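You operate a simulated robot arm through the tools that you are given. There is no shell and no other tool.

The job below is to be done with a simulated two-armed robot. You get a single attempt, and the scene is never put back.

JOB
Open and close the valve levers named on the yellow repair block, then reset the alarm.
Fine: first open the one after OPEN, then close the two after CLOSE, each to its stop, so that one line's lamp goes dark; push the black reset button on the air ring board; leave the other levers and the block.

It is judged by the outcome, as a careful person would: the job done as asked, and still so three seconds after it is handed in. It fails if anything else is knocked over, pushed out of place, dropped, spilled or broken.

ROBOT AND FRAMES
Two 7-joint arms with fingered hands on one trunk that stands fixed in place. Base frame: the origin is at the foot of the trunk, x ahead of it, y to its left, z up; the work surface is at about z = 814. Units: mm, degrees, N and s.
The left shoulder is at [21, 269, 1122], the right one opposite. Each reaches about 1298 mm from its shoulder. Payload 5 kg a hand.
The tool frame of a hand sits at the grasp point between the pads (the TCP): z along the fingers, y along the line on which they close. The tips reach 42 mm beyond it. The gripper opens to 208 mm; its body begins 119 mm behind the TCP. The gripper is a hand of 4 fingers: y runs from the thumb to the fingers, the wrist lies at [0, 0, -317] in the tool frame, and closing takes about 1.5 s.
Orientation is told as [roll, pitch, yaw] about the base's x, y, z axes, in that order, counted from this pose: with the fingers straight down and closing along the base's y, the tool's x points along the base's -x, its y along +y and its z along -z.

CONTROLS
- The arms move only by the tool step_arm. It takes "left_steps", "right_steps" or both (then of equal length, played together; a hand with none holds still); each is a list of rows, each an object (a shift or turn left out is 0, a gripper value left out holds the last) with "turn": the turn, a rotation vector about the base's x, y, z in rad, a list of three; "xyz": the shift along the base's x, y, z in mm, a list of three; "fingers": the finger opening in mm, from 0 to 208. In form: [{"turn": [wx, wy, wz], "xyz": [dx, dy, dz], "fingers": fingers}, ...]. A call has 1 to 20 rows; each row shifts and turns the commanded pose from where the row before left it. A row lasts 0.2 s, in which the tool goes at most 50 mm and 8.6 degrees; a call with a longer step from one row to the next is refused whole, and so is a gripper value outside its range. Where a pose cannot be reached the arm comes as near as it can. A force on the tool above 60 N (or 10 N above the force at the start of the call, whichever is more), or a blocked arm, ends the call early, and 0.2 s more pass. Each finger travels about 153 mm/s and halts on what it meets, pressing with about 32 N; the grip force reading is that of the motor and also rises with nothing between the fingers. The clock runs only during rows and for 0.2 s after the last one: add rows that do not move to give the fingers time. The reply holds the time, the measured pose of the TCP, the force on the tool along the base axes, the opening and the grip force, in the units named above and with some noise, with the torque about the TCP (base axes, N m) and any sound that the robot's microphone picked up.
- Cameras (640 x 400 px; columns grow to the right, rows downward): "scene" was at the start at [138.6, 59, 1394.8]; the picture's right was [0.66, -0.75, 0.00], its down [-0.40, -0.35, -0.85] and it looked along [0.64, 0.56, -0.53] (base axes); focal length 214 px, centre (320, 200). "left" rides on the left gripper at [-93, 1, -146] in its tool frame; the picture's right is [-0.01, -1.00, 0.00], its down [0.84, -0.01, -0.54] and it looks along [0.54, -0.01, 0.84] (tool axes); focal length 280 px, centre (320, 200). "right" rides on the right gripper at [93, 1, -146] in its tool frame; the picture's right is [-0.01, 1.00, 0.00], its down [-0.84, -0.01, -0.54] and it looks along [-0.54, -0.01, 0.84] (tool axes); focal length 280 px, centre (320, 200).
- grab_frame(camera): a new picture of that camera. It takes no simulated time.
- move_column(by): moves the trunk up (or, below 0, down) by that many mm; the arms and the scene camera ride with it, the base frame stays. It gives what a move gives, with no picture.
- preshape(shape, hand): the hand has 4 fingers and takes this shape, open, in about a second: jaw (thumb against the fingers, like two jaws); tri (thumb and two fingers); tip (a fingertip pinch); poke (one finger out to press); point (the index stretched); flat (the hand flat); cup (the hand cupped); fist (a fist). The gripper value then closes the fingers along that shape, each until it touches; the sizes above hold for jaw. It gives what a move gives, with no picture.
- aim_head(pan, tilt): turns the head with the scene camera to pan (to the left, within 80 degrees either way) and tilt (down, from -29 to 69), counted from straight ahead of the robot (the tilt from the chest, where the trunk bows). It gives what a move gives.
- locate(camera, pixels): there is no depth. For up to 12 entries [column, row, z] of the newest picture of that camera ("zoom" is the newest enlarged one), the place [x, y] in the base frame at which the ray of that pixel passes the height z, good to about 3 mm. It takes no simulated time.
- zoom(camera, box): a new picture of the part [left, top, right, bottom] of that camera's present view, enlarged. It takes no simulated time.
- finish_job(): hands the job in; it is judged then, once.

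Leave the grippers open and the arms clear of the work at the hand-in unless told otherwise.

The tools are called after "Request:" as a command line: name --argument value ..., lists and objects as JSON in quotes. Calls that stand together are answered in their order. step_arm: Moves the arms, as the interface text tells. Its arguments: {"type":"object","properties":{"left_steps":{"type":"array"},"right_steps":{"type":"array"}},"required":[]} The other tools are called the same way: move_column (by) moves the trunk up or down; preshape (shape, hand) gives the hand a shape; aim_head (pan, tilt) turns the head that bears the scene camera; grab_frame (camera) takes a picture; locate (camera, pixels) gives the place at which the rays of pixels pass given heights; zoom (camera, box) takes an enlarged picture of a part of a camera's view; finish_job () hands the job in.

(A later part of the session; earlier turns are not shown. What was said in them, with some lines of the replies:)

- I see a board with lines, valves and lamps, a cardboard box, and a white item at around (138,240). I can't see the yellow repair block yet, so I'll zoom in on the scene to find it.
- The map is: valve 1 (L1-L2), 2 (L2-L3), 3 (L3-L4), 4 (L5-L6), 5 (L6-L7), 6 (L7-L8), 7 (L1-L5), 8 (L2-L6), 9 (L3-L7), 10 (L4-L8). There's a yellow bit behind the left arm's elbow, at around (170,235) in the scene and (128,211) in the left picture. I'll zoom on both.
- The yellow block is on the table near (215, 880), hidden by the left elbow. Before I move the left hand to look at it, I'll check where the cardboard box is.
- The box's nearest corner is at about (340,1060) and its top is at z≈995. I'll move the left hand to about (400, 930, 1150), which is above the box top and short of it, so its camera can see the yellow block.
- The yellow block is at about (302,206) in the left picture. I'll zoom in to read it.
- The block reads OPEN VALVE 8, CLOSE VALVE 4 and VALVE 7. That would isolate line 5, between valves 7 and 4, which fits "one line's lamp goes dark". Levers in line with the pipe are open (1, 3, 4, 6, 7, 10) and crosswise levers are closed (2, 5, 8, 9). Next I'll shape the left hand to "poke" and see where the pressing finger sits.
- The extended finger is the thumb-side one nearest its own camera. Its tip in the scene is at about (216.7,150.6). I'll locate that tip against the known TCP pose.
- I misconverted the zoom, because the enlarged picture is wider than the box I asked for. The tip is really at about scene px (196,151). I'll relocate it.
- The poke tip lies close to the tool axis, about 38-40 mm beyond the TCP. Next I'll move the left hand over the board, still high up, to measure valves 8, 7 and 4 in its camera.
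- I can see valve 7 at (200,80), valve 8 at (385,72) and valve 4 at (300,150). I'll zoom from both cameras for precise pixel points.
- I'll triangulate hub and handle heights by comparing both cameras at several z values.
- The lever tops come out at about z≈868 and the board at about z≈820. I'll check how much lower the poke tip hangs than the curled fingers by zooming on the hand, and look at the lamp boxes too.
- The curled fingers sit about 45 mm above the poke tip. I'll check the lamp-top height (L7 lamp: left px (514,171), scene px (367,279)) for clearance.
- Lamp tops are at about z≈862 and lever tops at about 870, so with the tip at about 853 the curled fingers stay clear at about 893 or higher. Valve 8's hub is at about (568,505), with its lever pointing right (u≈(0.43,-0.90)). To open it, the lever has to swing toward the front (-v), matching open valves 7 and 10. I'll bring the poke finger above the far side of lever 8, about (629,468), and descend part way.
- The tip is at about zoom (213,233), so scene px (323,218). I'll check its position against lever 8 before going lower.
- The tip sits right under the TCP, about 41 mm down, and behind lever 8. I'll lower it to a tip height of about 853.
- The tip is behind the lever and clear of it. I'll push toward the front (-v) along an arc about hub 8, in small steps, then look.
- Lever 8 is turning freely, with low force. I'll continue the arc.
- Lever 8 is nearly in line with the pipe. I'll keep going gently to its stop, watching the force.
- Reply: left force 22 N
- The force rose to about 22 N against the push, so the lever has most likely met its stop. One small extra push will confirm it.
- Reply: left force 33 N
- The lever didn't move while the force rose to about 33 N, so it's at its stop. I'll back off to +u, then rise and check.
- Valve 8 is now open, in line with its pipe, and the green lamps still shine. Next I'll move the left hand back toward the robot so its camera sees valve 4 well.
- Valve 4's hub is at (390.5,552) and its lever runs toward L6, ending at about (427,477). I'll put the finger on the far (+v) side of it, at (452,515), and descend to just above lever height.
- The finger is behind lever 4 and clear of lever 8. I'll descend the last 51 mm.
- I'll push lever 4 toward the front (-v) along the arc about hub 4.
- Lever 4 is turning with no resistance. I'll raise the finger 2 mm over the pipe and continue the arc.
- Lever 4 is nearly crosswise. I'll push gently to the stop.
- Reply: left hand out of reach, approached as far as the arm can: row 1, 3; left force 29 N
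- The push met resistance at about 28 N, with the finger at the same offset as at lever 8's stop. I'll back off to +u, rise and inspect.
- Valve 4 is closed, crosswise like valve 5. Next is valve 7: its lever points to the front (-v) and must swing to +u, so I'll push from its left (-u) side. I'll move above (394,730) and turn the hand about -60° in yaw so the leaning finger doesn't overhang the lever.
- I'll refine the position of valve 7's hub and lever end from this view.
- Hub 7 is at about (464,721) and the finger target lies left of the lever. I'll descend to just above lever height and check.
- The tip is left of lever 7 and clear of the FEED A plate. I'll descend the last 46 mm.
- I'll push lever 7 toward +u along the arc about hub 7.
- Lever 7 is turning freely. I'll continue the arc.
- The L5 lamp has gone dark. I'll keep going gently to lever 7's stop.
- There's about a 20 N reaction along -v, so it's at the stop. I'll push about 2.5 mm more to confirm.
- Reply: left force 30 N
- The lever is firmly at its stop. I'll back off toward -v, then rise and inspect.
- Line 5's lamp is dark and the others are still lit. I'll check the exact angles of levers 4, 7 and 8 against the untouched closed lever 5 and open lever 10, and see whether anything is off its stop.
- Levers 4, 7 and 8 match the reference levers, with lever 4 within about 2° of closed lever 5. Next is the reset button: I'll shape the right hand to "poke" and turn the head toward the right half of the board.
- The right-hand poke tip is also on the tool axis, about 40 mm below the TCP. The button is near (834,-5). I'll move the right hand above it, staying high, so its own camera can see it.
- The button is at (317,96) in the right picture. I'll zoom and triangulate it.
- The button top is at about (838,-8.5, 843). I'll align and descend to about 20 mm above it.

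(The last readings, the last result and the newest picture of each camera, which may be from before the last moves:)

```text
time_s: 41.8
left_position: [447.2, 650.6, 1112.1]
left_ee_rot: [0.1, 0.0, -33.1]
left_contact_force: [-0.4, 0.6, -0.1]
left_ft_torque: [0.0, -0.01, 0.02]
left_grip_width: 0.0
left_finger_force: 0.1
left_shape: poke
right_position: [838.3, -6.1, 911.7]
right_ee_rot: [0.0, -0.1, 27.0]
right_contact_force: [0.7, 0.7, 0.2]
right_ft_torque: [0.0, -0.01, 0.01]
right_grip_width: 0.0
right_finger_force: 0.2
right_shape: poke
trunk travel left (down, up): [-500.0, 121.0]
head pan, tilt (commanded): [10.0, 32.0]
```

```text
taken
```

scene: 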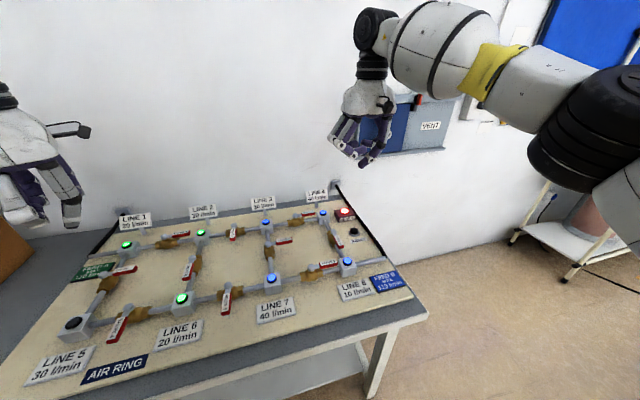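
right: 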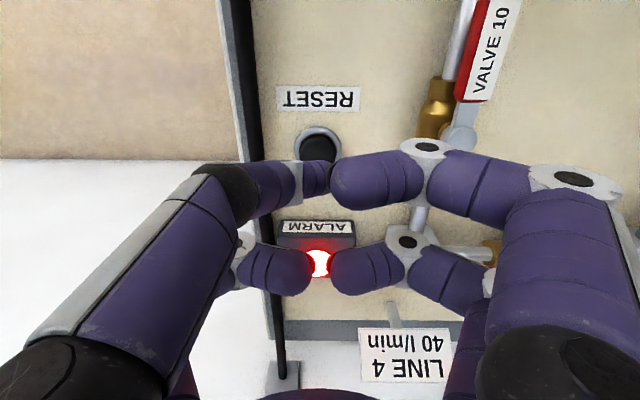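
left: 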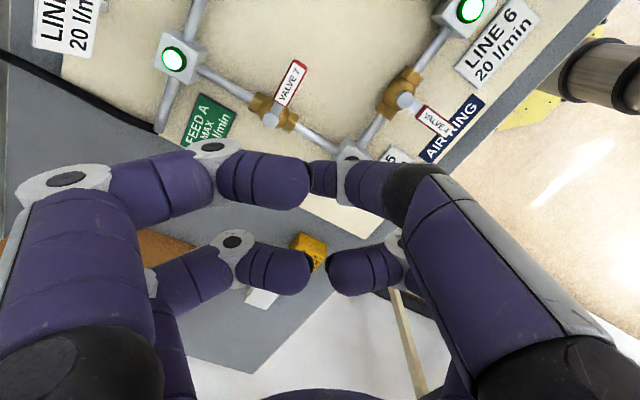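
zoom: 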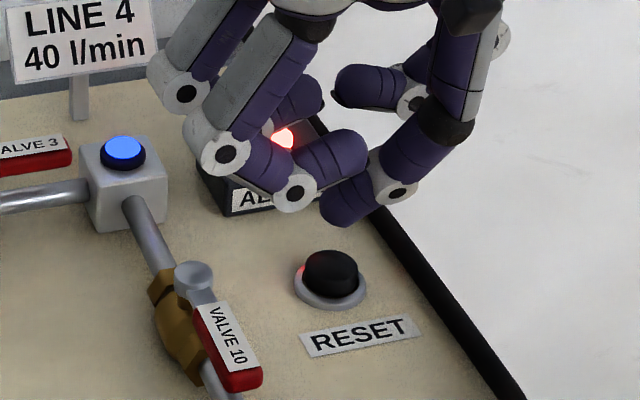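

Request:
zoom --camera "scene" --box '[330, 205, 378, 235]'

Request:
locate --camera "scene" --pixels '[[356, 223.5, 868], [356, 223.5, 871], [356, 223.5, 875]]'

Request:
zoom --camera "right" --box '[270, 110, 370, 210]'

```text
13.33 times, centred on (354, 220) of scene
```

zoom: 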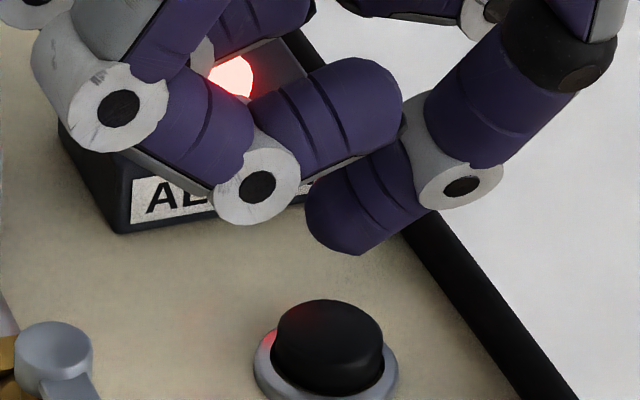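

```text
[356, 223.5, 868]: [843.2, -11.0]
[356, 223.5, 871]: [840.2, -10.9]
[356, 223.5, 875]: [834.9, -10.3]
```

```text
4.00 times, centred on (320, 160) of right
```

zoom: 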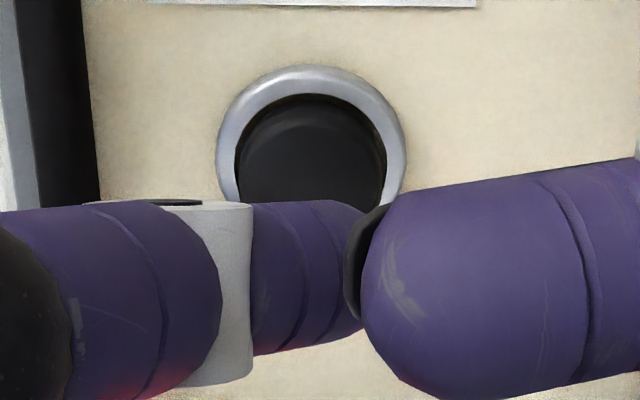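

The tip is over the button, within about 6 mm of its centre (the button radius is about 15 mm). I'll lower in small steps while watching the force.

Request:
step_arm --right_steps '[{"xyz": [-0.5, 2, -10]}, {"xyz": [0, 0, -8]}, {"xyz": [0, 0, -5]}, {"xyz": [0, 0, 0]}]'

Request:
zoom --camera "scene" --box '[330, 205, 378, 235]'

```text
time_s: 42.8
left_position: [448.6, 650.5, 1112.0]
left_ee_rot: [0.0, 0.0, -33.1]
left_contact_force: [0.0, -0.3, -1.0]
left_ft_torque: [0.01, 0.01, -0.03]
left_grip_width: 0.1
left_finger_force: 0.1
left_shape: poke
right_position: [836.1, -4.7, 886.9]
right_ee_rot: [0.1, 0.0, 26.9]
right_contact_force: [-0.6, -0.8, -0.1]
right_ft_torque: [0.02, -0.04, 0.03]
right_grip_width: 0.0
right_finger_force: 0.0
right_shape: poke
trunk travel left (down, up): [-500.0, 121.0]
head pan, tilt (commanded): [10.0, 32.0]
```

```text
13.33 times, centred on (354, 220) of scene
```

zoom: 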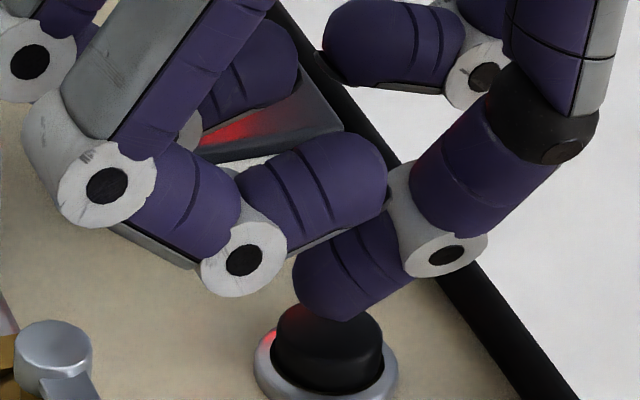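

The tip is just above the button. I'll press down in small steps.

Request:
step_arm --right_steps '[{"xyz": [0, 0, -3]}, {"xyz": [0, 0, -2.5]}, {"xyz": [0, 0, -2.5]}]'

Request:
zoom --camera "scene" --box '[320, 200, 384, 240]'

```text
time_s: 43.6
left_position: [448.5, 649.8, 1112.5]
left_ee_rot: [0.0, 0.0, -33.0]
left_contact_force: [0.1, 0.4, -1.0]
left_ft_torque: [0.02, -0.02, 0.01]
left_grip_width: 0.0
left_finger_force: 0.1
left_shape: poke
right_position: [836.6, -5.7, 879.3]
right_ee_rot: [0.1, 0.0, 27.0]
right_contact_force: [0.5, 0.2, 0.0]
right_ft_torque: [-0.01, -0.02, 0.01]
right_grip_width: 0.0
right_finger_force: 0.1
right_shape: poke
trunk travel left (down, up): [-500.0, 121.0]
head pan, tilt (commanded): [10.0, 32.0]
```

```text
10.00 times, centred on (352, 220) of scene
```

zoom: 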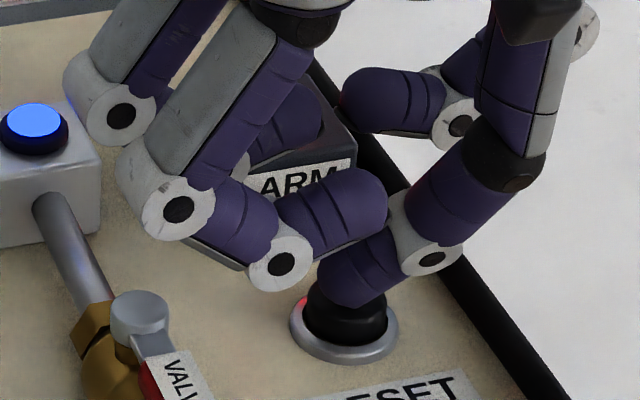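

No force yet, and the tip is right on the button's top. I'll press on in small steps.

Request:
step_arm --right_steps '[{"xyz": [0, 0, -2.5]}, {"xyz": [0, 0, -2.5]}, {"xyz": [0, 0, -2]}]'

Request:
zoom --camera "scene" --box '[320, 200, 384, 240]'

```text
time_s: 44.4
left_position: [447.3, 649.8, 1111.0]
left_ee_rot: [0.0, 0.0, -33.2]
left_contact_force: [0.0, 0.7, 0.3]
left_ft_torque: [0.04, 0.01, 0.01]
left_grip_width: 0.1
left_finger_force: 0.0
left_shape: poke
right_position: [835.8, -5.0, 871.6]
right_ee_rot: [0.0, 0.0, 26.9]
right_contact_force: [0.6, -0.8, 3.1]
right_ft_torque: [-0.06, -0.06, -0.01]
right_grip_width: 0.0
right_finger_force: 0.0
right_shape: poke
trunk travel left (down, up): [-500.0, 121.0]
head pan, tilt (commanded): [10.0, 32.0]
```

```text
10.00 times, centred on (352, 220) of scene
```

zoom: 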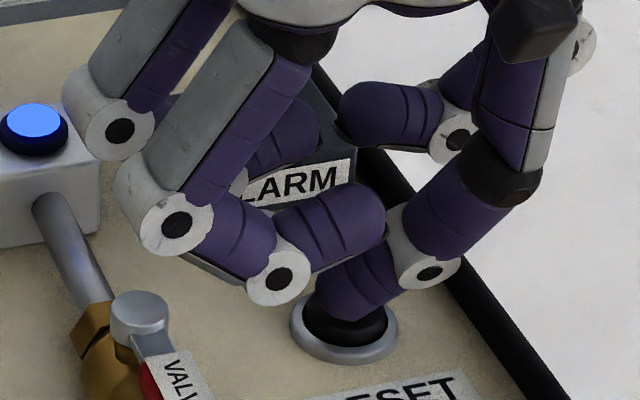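

Contact starts at about 3 N. I'll press further.

Request:
step_arm --right_steps '[{"xyz": [0, 0, -2]}, {"xyz": [0, 0, -2]}, {"xyz": [0, 0, -1]}]'

Request:
zoom --camera "scene" --box '[320, 200, 384, 240]'

Request:
grab_frame --camera "right"

```text
time_s: 45.2
left_position: [446.3, 649.6, 1112.1]
left_ee_rot: [0.0, -0.1, -33.1]
left_contact_force: [0.2, 0.7, -0.6]
left_ft_torque: [-0.02, 0.02, 0.01]
left_grip_width: 0.3
left_finger_force: 0.0
left_shape: poke
right_position: [836.1, -5.7, 870.7]
right_ee_rot: [0.0, -0.1, 27.0]
right_contact_force: [1.1, -2.4, 23.5]
right_ft_torque: [-0.15, 0.04, -0.02]
right_grip_width: 0.0
right_finger_force: 0.1
right_shape: poke
trunk travel left (down, up): [-500.0, 121.0]
head pan, tilt (commanded): [10.0, 32.0]
```

```text
10.00 times, centred on (352, 220) of scene
```

zoom: 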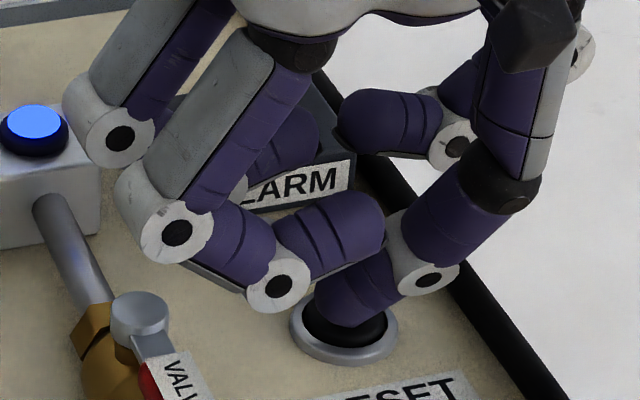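

```text
taken
```

right: 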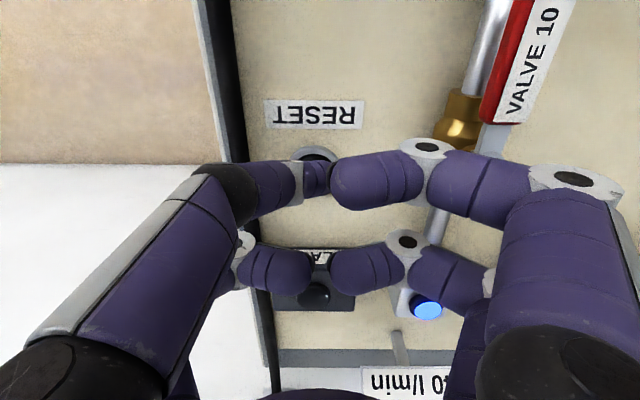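

The force is 23.5 N, the button is down, and the alarm lamp at (313,295) in the right picture looks dark. I'll lift the finger straight up and check.

Request:
step_arm --right_steps '[{"xyz": [0, 0, 0]}, {"xyz": [0, 0, 15]}, {"xyz": [0, 0, 35]}, {"xyz": [0, 0, 45]}, {"xyz": [0, 0, 45]}, {"xyz": [0, 0, 45]}, {"xyz": [0, 0, 45]}, {"xyz": [0, 0, 45]}, {"xyz": [0, 0, 45]}, {"xyz": [0, 0, 0]}]'

Request:
grab_frame --camera "scene"

Request:
zoom --camera "scene" --box '[240, 185, 400, 285]'

Request:
zoom --camera "scene" --box '[50, 200, 290, 350]'

```text
time_s: 47.4
left_position: [447.9, 649.7, 1111.8]
left_ee_rot: [0.0, -0.1, -33.2]
left_contact_force: [-1.1, 0.0, 0.9]
left_ft_torque: [0.08, 0.07, 0.0]
left_grip_width: 0.1
left_finger_force: 0.1
left_shape: poke
right_position: [836.3, -6.0, 1187.3]
right_ee_rot: [0.1, 0.1, 26.9]
right_contact_force: [1.7, -1.1, 0.0]
right_ft_torque: [0.12, 0.06, 0.01]
right_grip_width: 0.0
right_finger_force: 0.0
right_shape: poke
trunk travel left (down, up): [-500.0, 121.0]
head pan, tilt (commanded): [10.0, 32.0]
```

```text
taken
```

scene: 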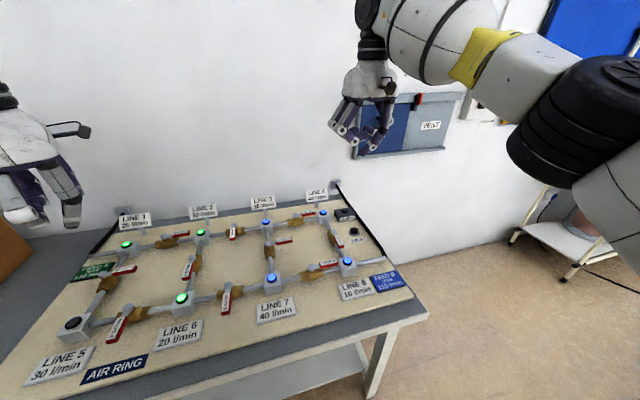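

```text
4.00 times, centred on (320, 235) of scene
```

zoom: 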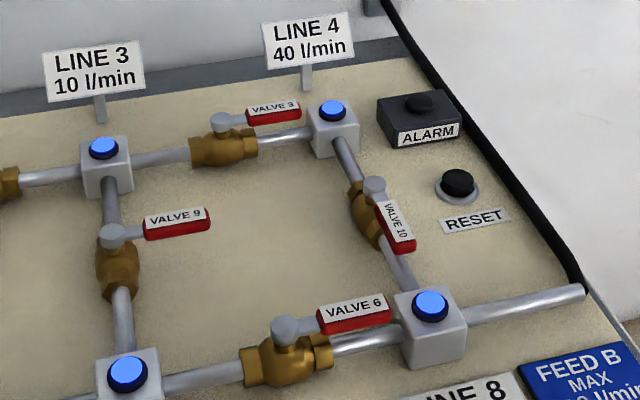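

```text
2.67 times, centred on (170, 275) of scene
```

zoom: 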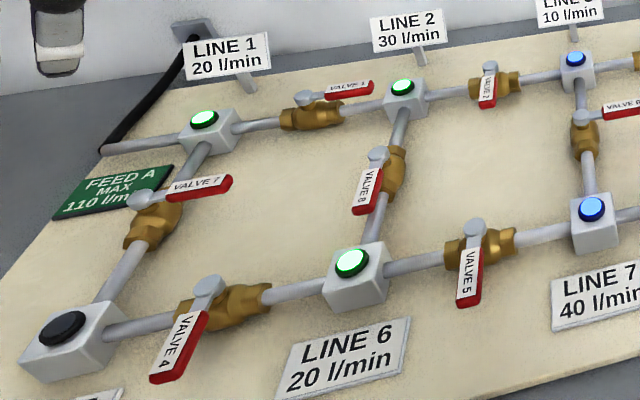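

The alarm lamp is out, line 5's lamp is dark, and all the others are lit. I'll double-check that levers 4, 7 and 8 are fully at their stops by measuring their angles from zoomed pictures against the untouched levers.

Request:
zoom --camera "scene" --box '[90, 265, 250, 365]'

```text
4.00 times, centred on (170, 315) of scene
```

zoom: 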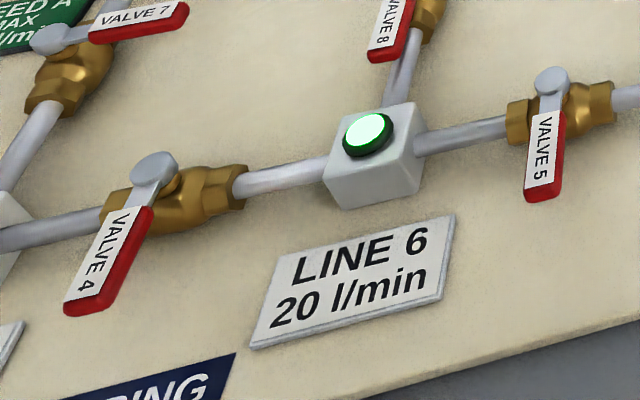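

Request:
locate --camera "zoom" --pixels '[[155, 167, 868], [128, 211, 868], [81, 299, 868], [552, 79, 868], [546.5, 115, 868], [539.5, 186.5, 868], [113, 215, 868], [65, 303, 868], [533, 118, 868], [526, 190, 868]]'

Request:
zoom --camera "scene" --box '[80, 225, 240, 325]'

```text
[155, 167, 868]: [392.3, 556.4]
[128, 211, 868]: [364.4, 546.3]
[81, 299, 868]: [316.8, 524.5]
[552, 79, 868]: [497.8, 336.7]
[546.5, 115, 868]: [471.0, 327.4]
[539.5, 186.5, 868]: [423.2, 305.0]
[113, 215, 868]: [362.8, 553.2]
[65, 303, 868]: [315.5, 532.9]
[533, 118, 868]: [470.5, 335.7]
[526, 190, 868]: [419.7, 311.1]
```

```text
4.00 times, centred on (160, 275) of scene
```

zoom: 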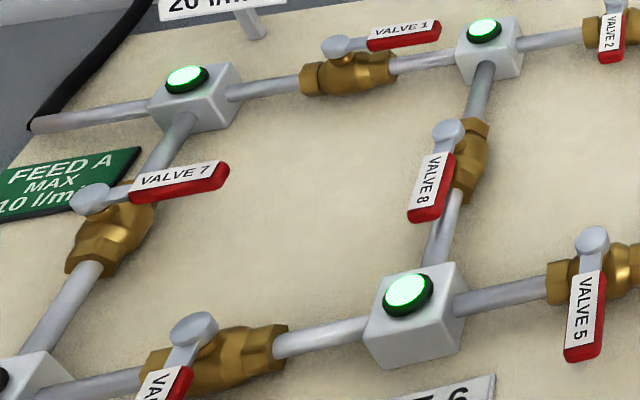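

Request:
locate --camera "zoom" --pixels '[[92, 196, 868], [217, 171, 868], [343, 44, 868], [433, 27, 868], [448, 129, 868], [421, 211, 868], [592, 239, 868], [576, 349, 868]]'

Request:
zoom --camera "scene" --box '[240, 200, 368, 280]'

```text
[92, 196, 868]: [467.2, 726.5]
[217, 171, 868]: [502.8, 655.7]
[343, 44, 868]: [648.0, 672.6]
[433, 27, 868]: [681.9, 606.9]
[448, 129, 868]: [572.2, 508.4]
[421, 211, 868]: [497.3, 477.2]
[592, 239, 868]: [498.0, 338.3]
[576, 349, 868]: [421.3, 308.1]
```

```text
5.00 times, centred on (304, 240) of scene
```

zoom: 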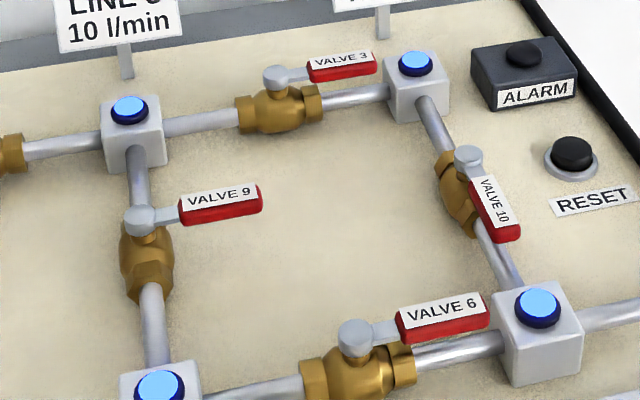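

Levers 7 and 1 agree within 1° and lever 8 matches lever 5, so all three are at their stops. The other levers are untouched. Next I'll move both arms clear and up, then open the hands.

Request:
step_arm --right_steps '[{"xyz": [-37.5, 0.7, 5]}, {"xyz": [-37.5, 0.7, 5]}, {"xyz": [-37.5, 0.7, 5]}, {"xyz": [-37.5, 0.7, 5]}, {"xyz": [-37.5, 0.7, 5]}, {"xyz": [-37.5, 0.7, 5]}, {"xyz": [-37.5, 0.7, 5]}, {"xyz": [0, 0, 0]}]' --left_steps '[{"xyz": [0, 0, 8], "turn": [0, 0, 0.131]}, {"xyz": [0, 0, 8], "turn": [0, 0, 0.131]}, {"xyz": [0, 0, 8], "turn": [0, 0, 0.131]}, {"xyz": [0, 0, 8], "turn": [0, 0, 0.131]}, {"xyz": [0, 0, 8], "turn": [0, 0, 0.131]}, {"xyz": [0, 0, 8], "turn": [0, 0, 0.131]}, {"xyz": [0, 0, 8], "turn": [0, 0, 0.131]}, {"xyz": [0, 0, 8], "turn": [0, 0, 0.131]}]'

Request:
preshape --hand "right" --shape "jaw"

Request:
preshape --hand "left" --shape "jaw"

Request:
aim_head --pan 30 --tilt 32

Request:
grab_frame --camera "scene"

Request:
grab_frame --camera "right"

Request:
grab_frame --camera "left"

```text
time_s: 49.2
left_position: [450.0, 648.8, 1175.2]
left_ee_rot: [0.0, 0.1, 27.1]
left_contact_force: [0.0, 0.1, 0.3]
left_ft_torque: [0.01, 0.02, -0.02]
left_grip_width: 0.0
left_finger_force: 0.0
left_shape: poke
right_position: [570.0, 1.9, 1222.2]
right_ee_rot: [0.0, -0.1, 26.8]
right_contact_force: [0.5, -0.7, 0.2]
right_ft_torque: [0.03, 0.04, -0.01]
right_grip_width: 0.1
right_finger_force: 0.2
right_shape: poke
trunk travel left (down, up): [-500.0, 121.0]
head pan, tilt (commanded): [10.0, 32.0]
```

```text
time_s: 50.1
left_position: [448.3, 649.0, 1175.6]
left_ee_rot: [0.0, 0.0, 26.9]
left_contact_force: [0.4, 0.1, 0.2]
left_ft_torque: [-0.01, 0.0, 0.01]
left_grip_width: 0.3
left_finger_force: 0.1
left_shape: poke
right_position: [571.0, 1.6, 1221.2]
right_ee_rot: [0.0, -0.1, 27.0]
right_contact_force: [-1.0, -0.1, 0.2]
right_ft_torque: [0.02, -0.03, -0.02]
right_grip_width: 208.1
right_finger_force: 0.2
right_shape: jaw
trunk travel left (down, up): [-500.0, 121.0]
head pan, tilt (commanded): [10.0, 32.0]
```

```text
time_s: 51.0
left_position: [450.3, 649.4, 1175.0]
left_ee_rot: [-0.1, 0.0, 26.9]
left_contact_force: [0.8, -0.4, 1.0]
left_ft_torque: [-0.01, 0.03, -0.05]
left_grip_width: 207.9
left_finger_force: 0.1
left_shape: jaw
right_position: [570.6, 2.8, 1222.0]
right_ee_rot: [0.0, 0.0, 27.0]
right_contact_force: [-0.2, -0.6, -1.2]
right_ft_torque: [-0.02, 0.02, 0.01]
right_grip_width: 208.0
right_finger_force: 0.1
right_shape: jaw
trunk travel left (down, up): [-500.0, 121.0]
head pan, tilt (commanded): [10.0, 32.0]
```

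```text
time_s: 51.8
left_position: [448.9, 649.2, 1175.5]
left_ee_rot: [0.1, 0.0, 26.9]
left_contact_force: [1.4, -0.3, 0.3]
left_ft_torque: [-0.01, -0.01, 0.0]
left_grip_width: 207.8
left_finger_force: 0.0
left_shape: jaw
right_position: [570.7, 2.5, 1221.6]
right_ee_rot: [-0.1, 0.0, 27.1]
right_contact_force: [0.1, -0.3, -0.6]
right_ft_torque: [0.02, 0.03, -0.03]
right_grip_width: 208.0
right_finger_force: 0.1
right_shape: jaw
trunk travel left (down, up): [-500.0, 121.0]
head pan, tilt (commanded): [30.0, 32.0]
```

```text
taken
```

scene: 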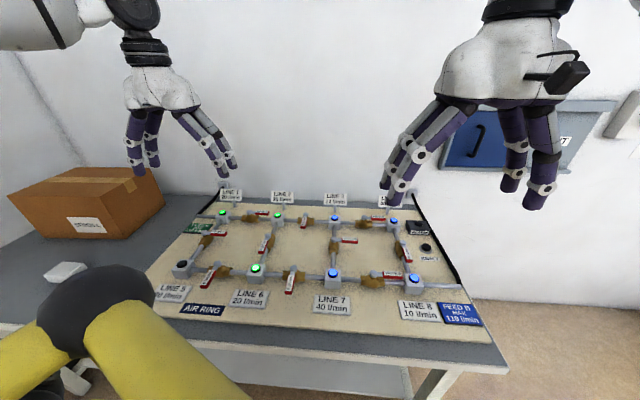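

```text
taken
```

right: 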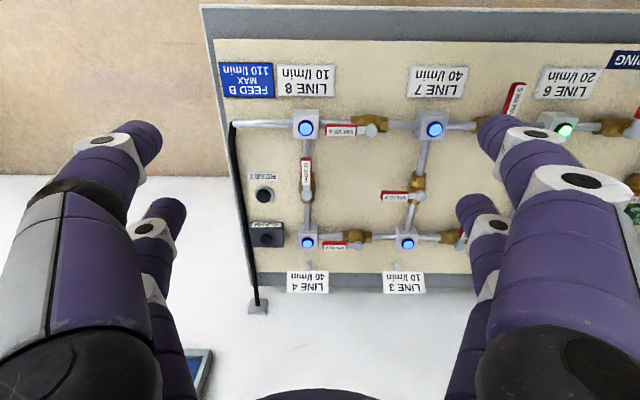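

```text
taken
```

left: 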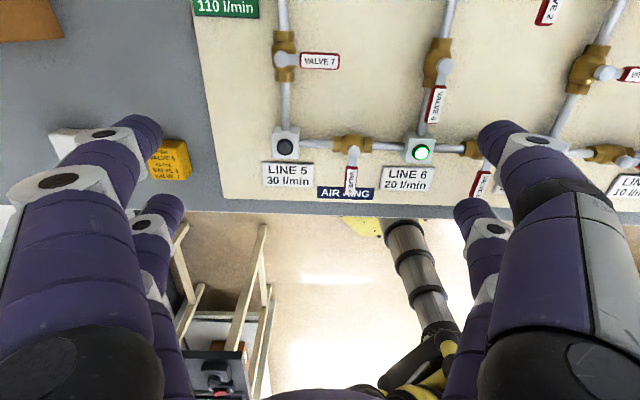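

Everything is as asked:
- Valve 8 is open, and valves 4 and 7 are closed, all three at their stops.
- Line 5's lamp is dark; the other seven are lit.
- The alarm lamp is out after the reset.
- The yellow block and the other levers are untouched.
- Both hands are open and clear of the board.

I'm handing the job in now.

Request:
finish_job

```text
The job is handed in.
```

The job is done and handed in. The yellow repair block read OPEN VALVE 8, then CLOSE VALVE 4 and VALVE 7, and I worked in that order.

- **Levers:** Valve 8 is open, and valves 4 and 7 are closed. I pushed each one until it stopped moving under force. Afterwards, all three lined up with the untouched levers to within about 1°.
- **Lamps:** Line 5's lamp went dark as valve 7 closed. The other seven line lamps are still lit.
- **Alarm:** I pressed the black reset button on the air ring board, and the alarm lamp went out and stayed out.
- **Everything else:** I left the other levers and the yellow block alone, and nothing was knocked over or moved. Both hands are open and raised well above the board.
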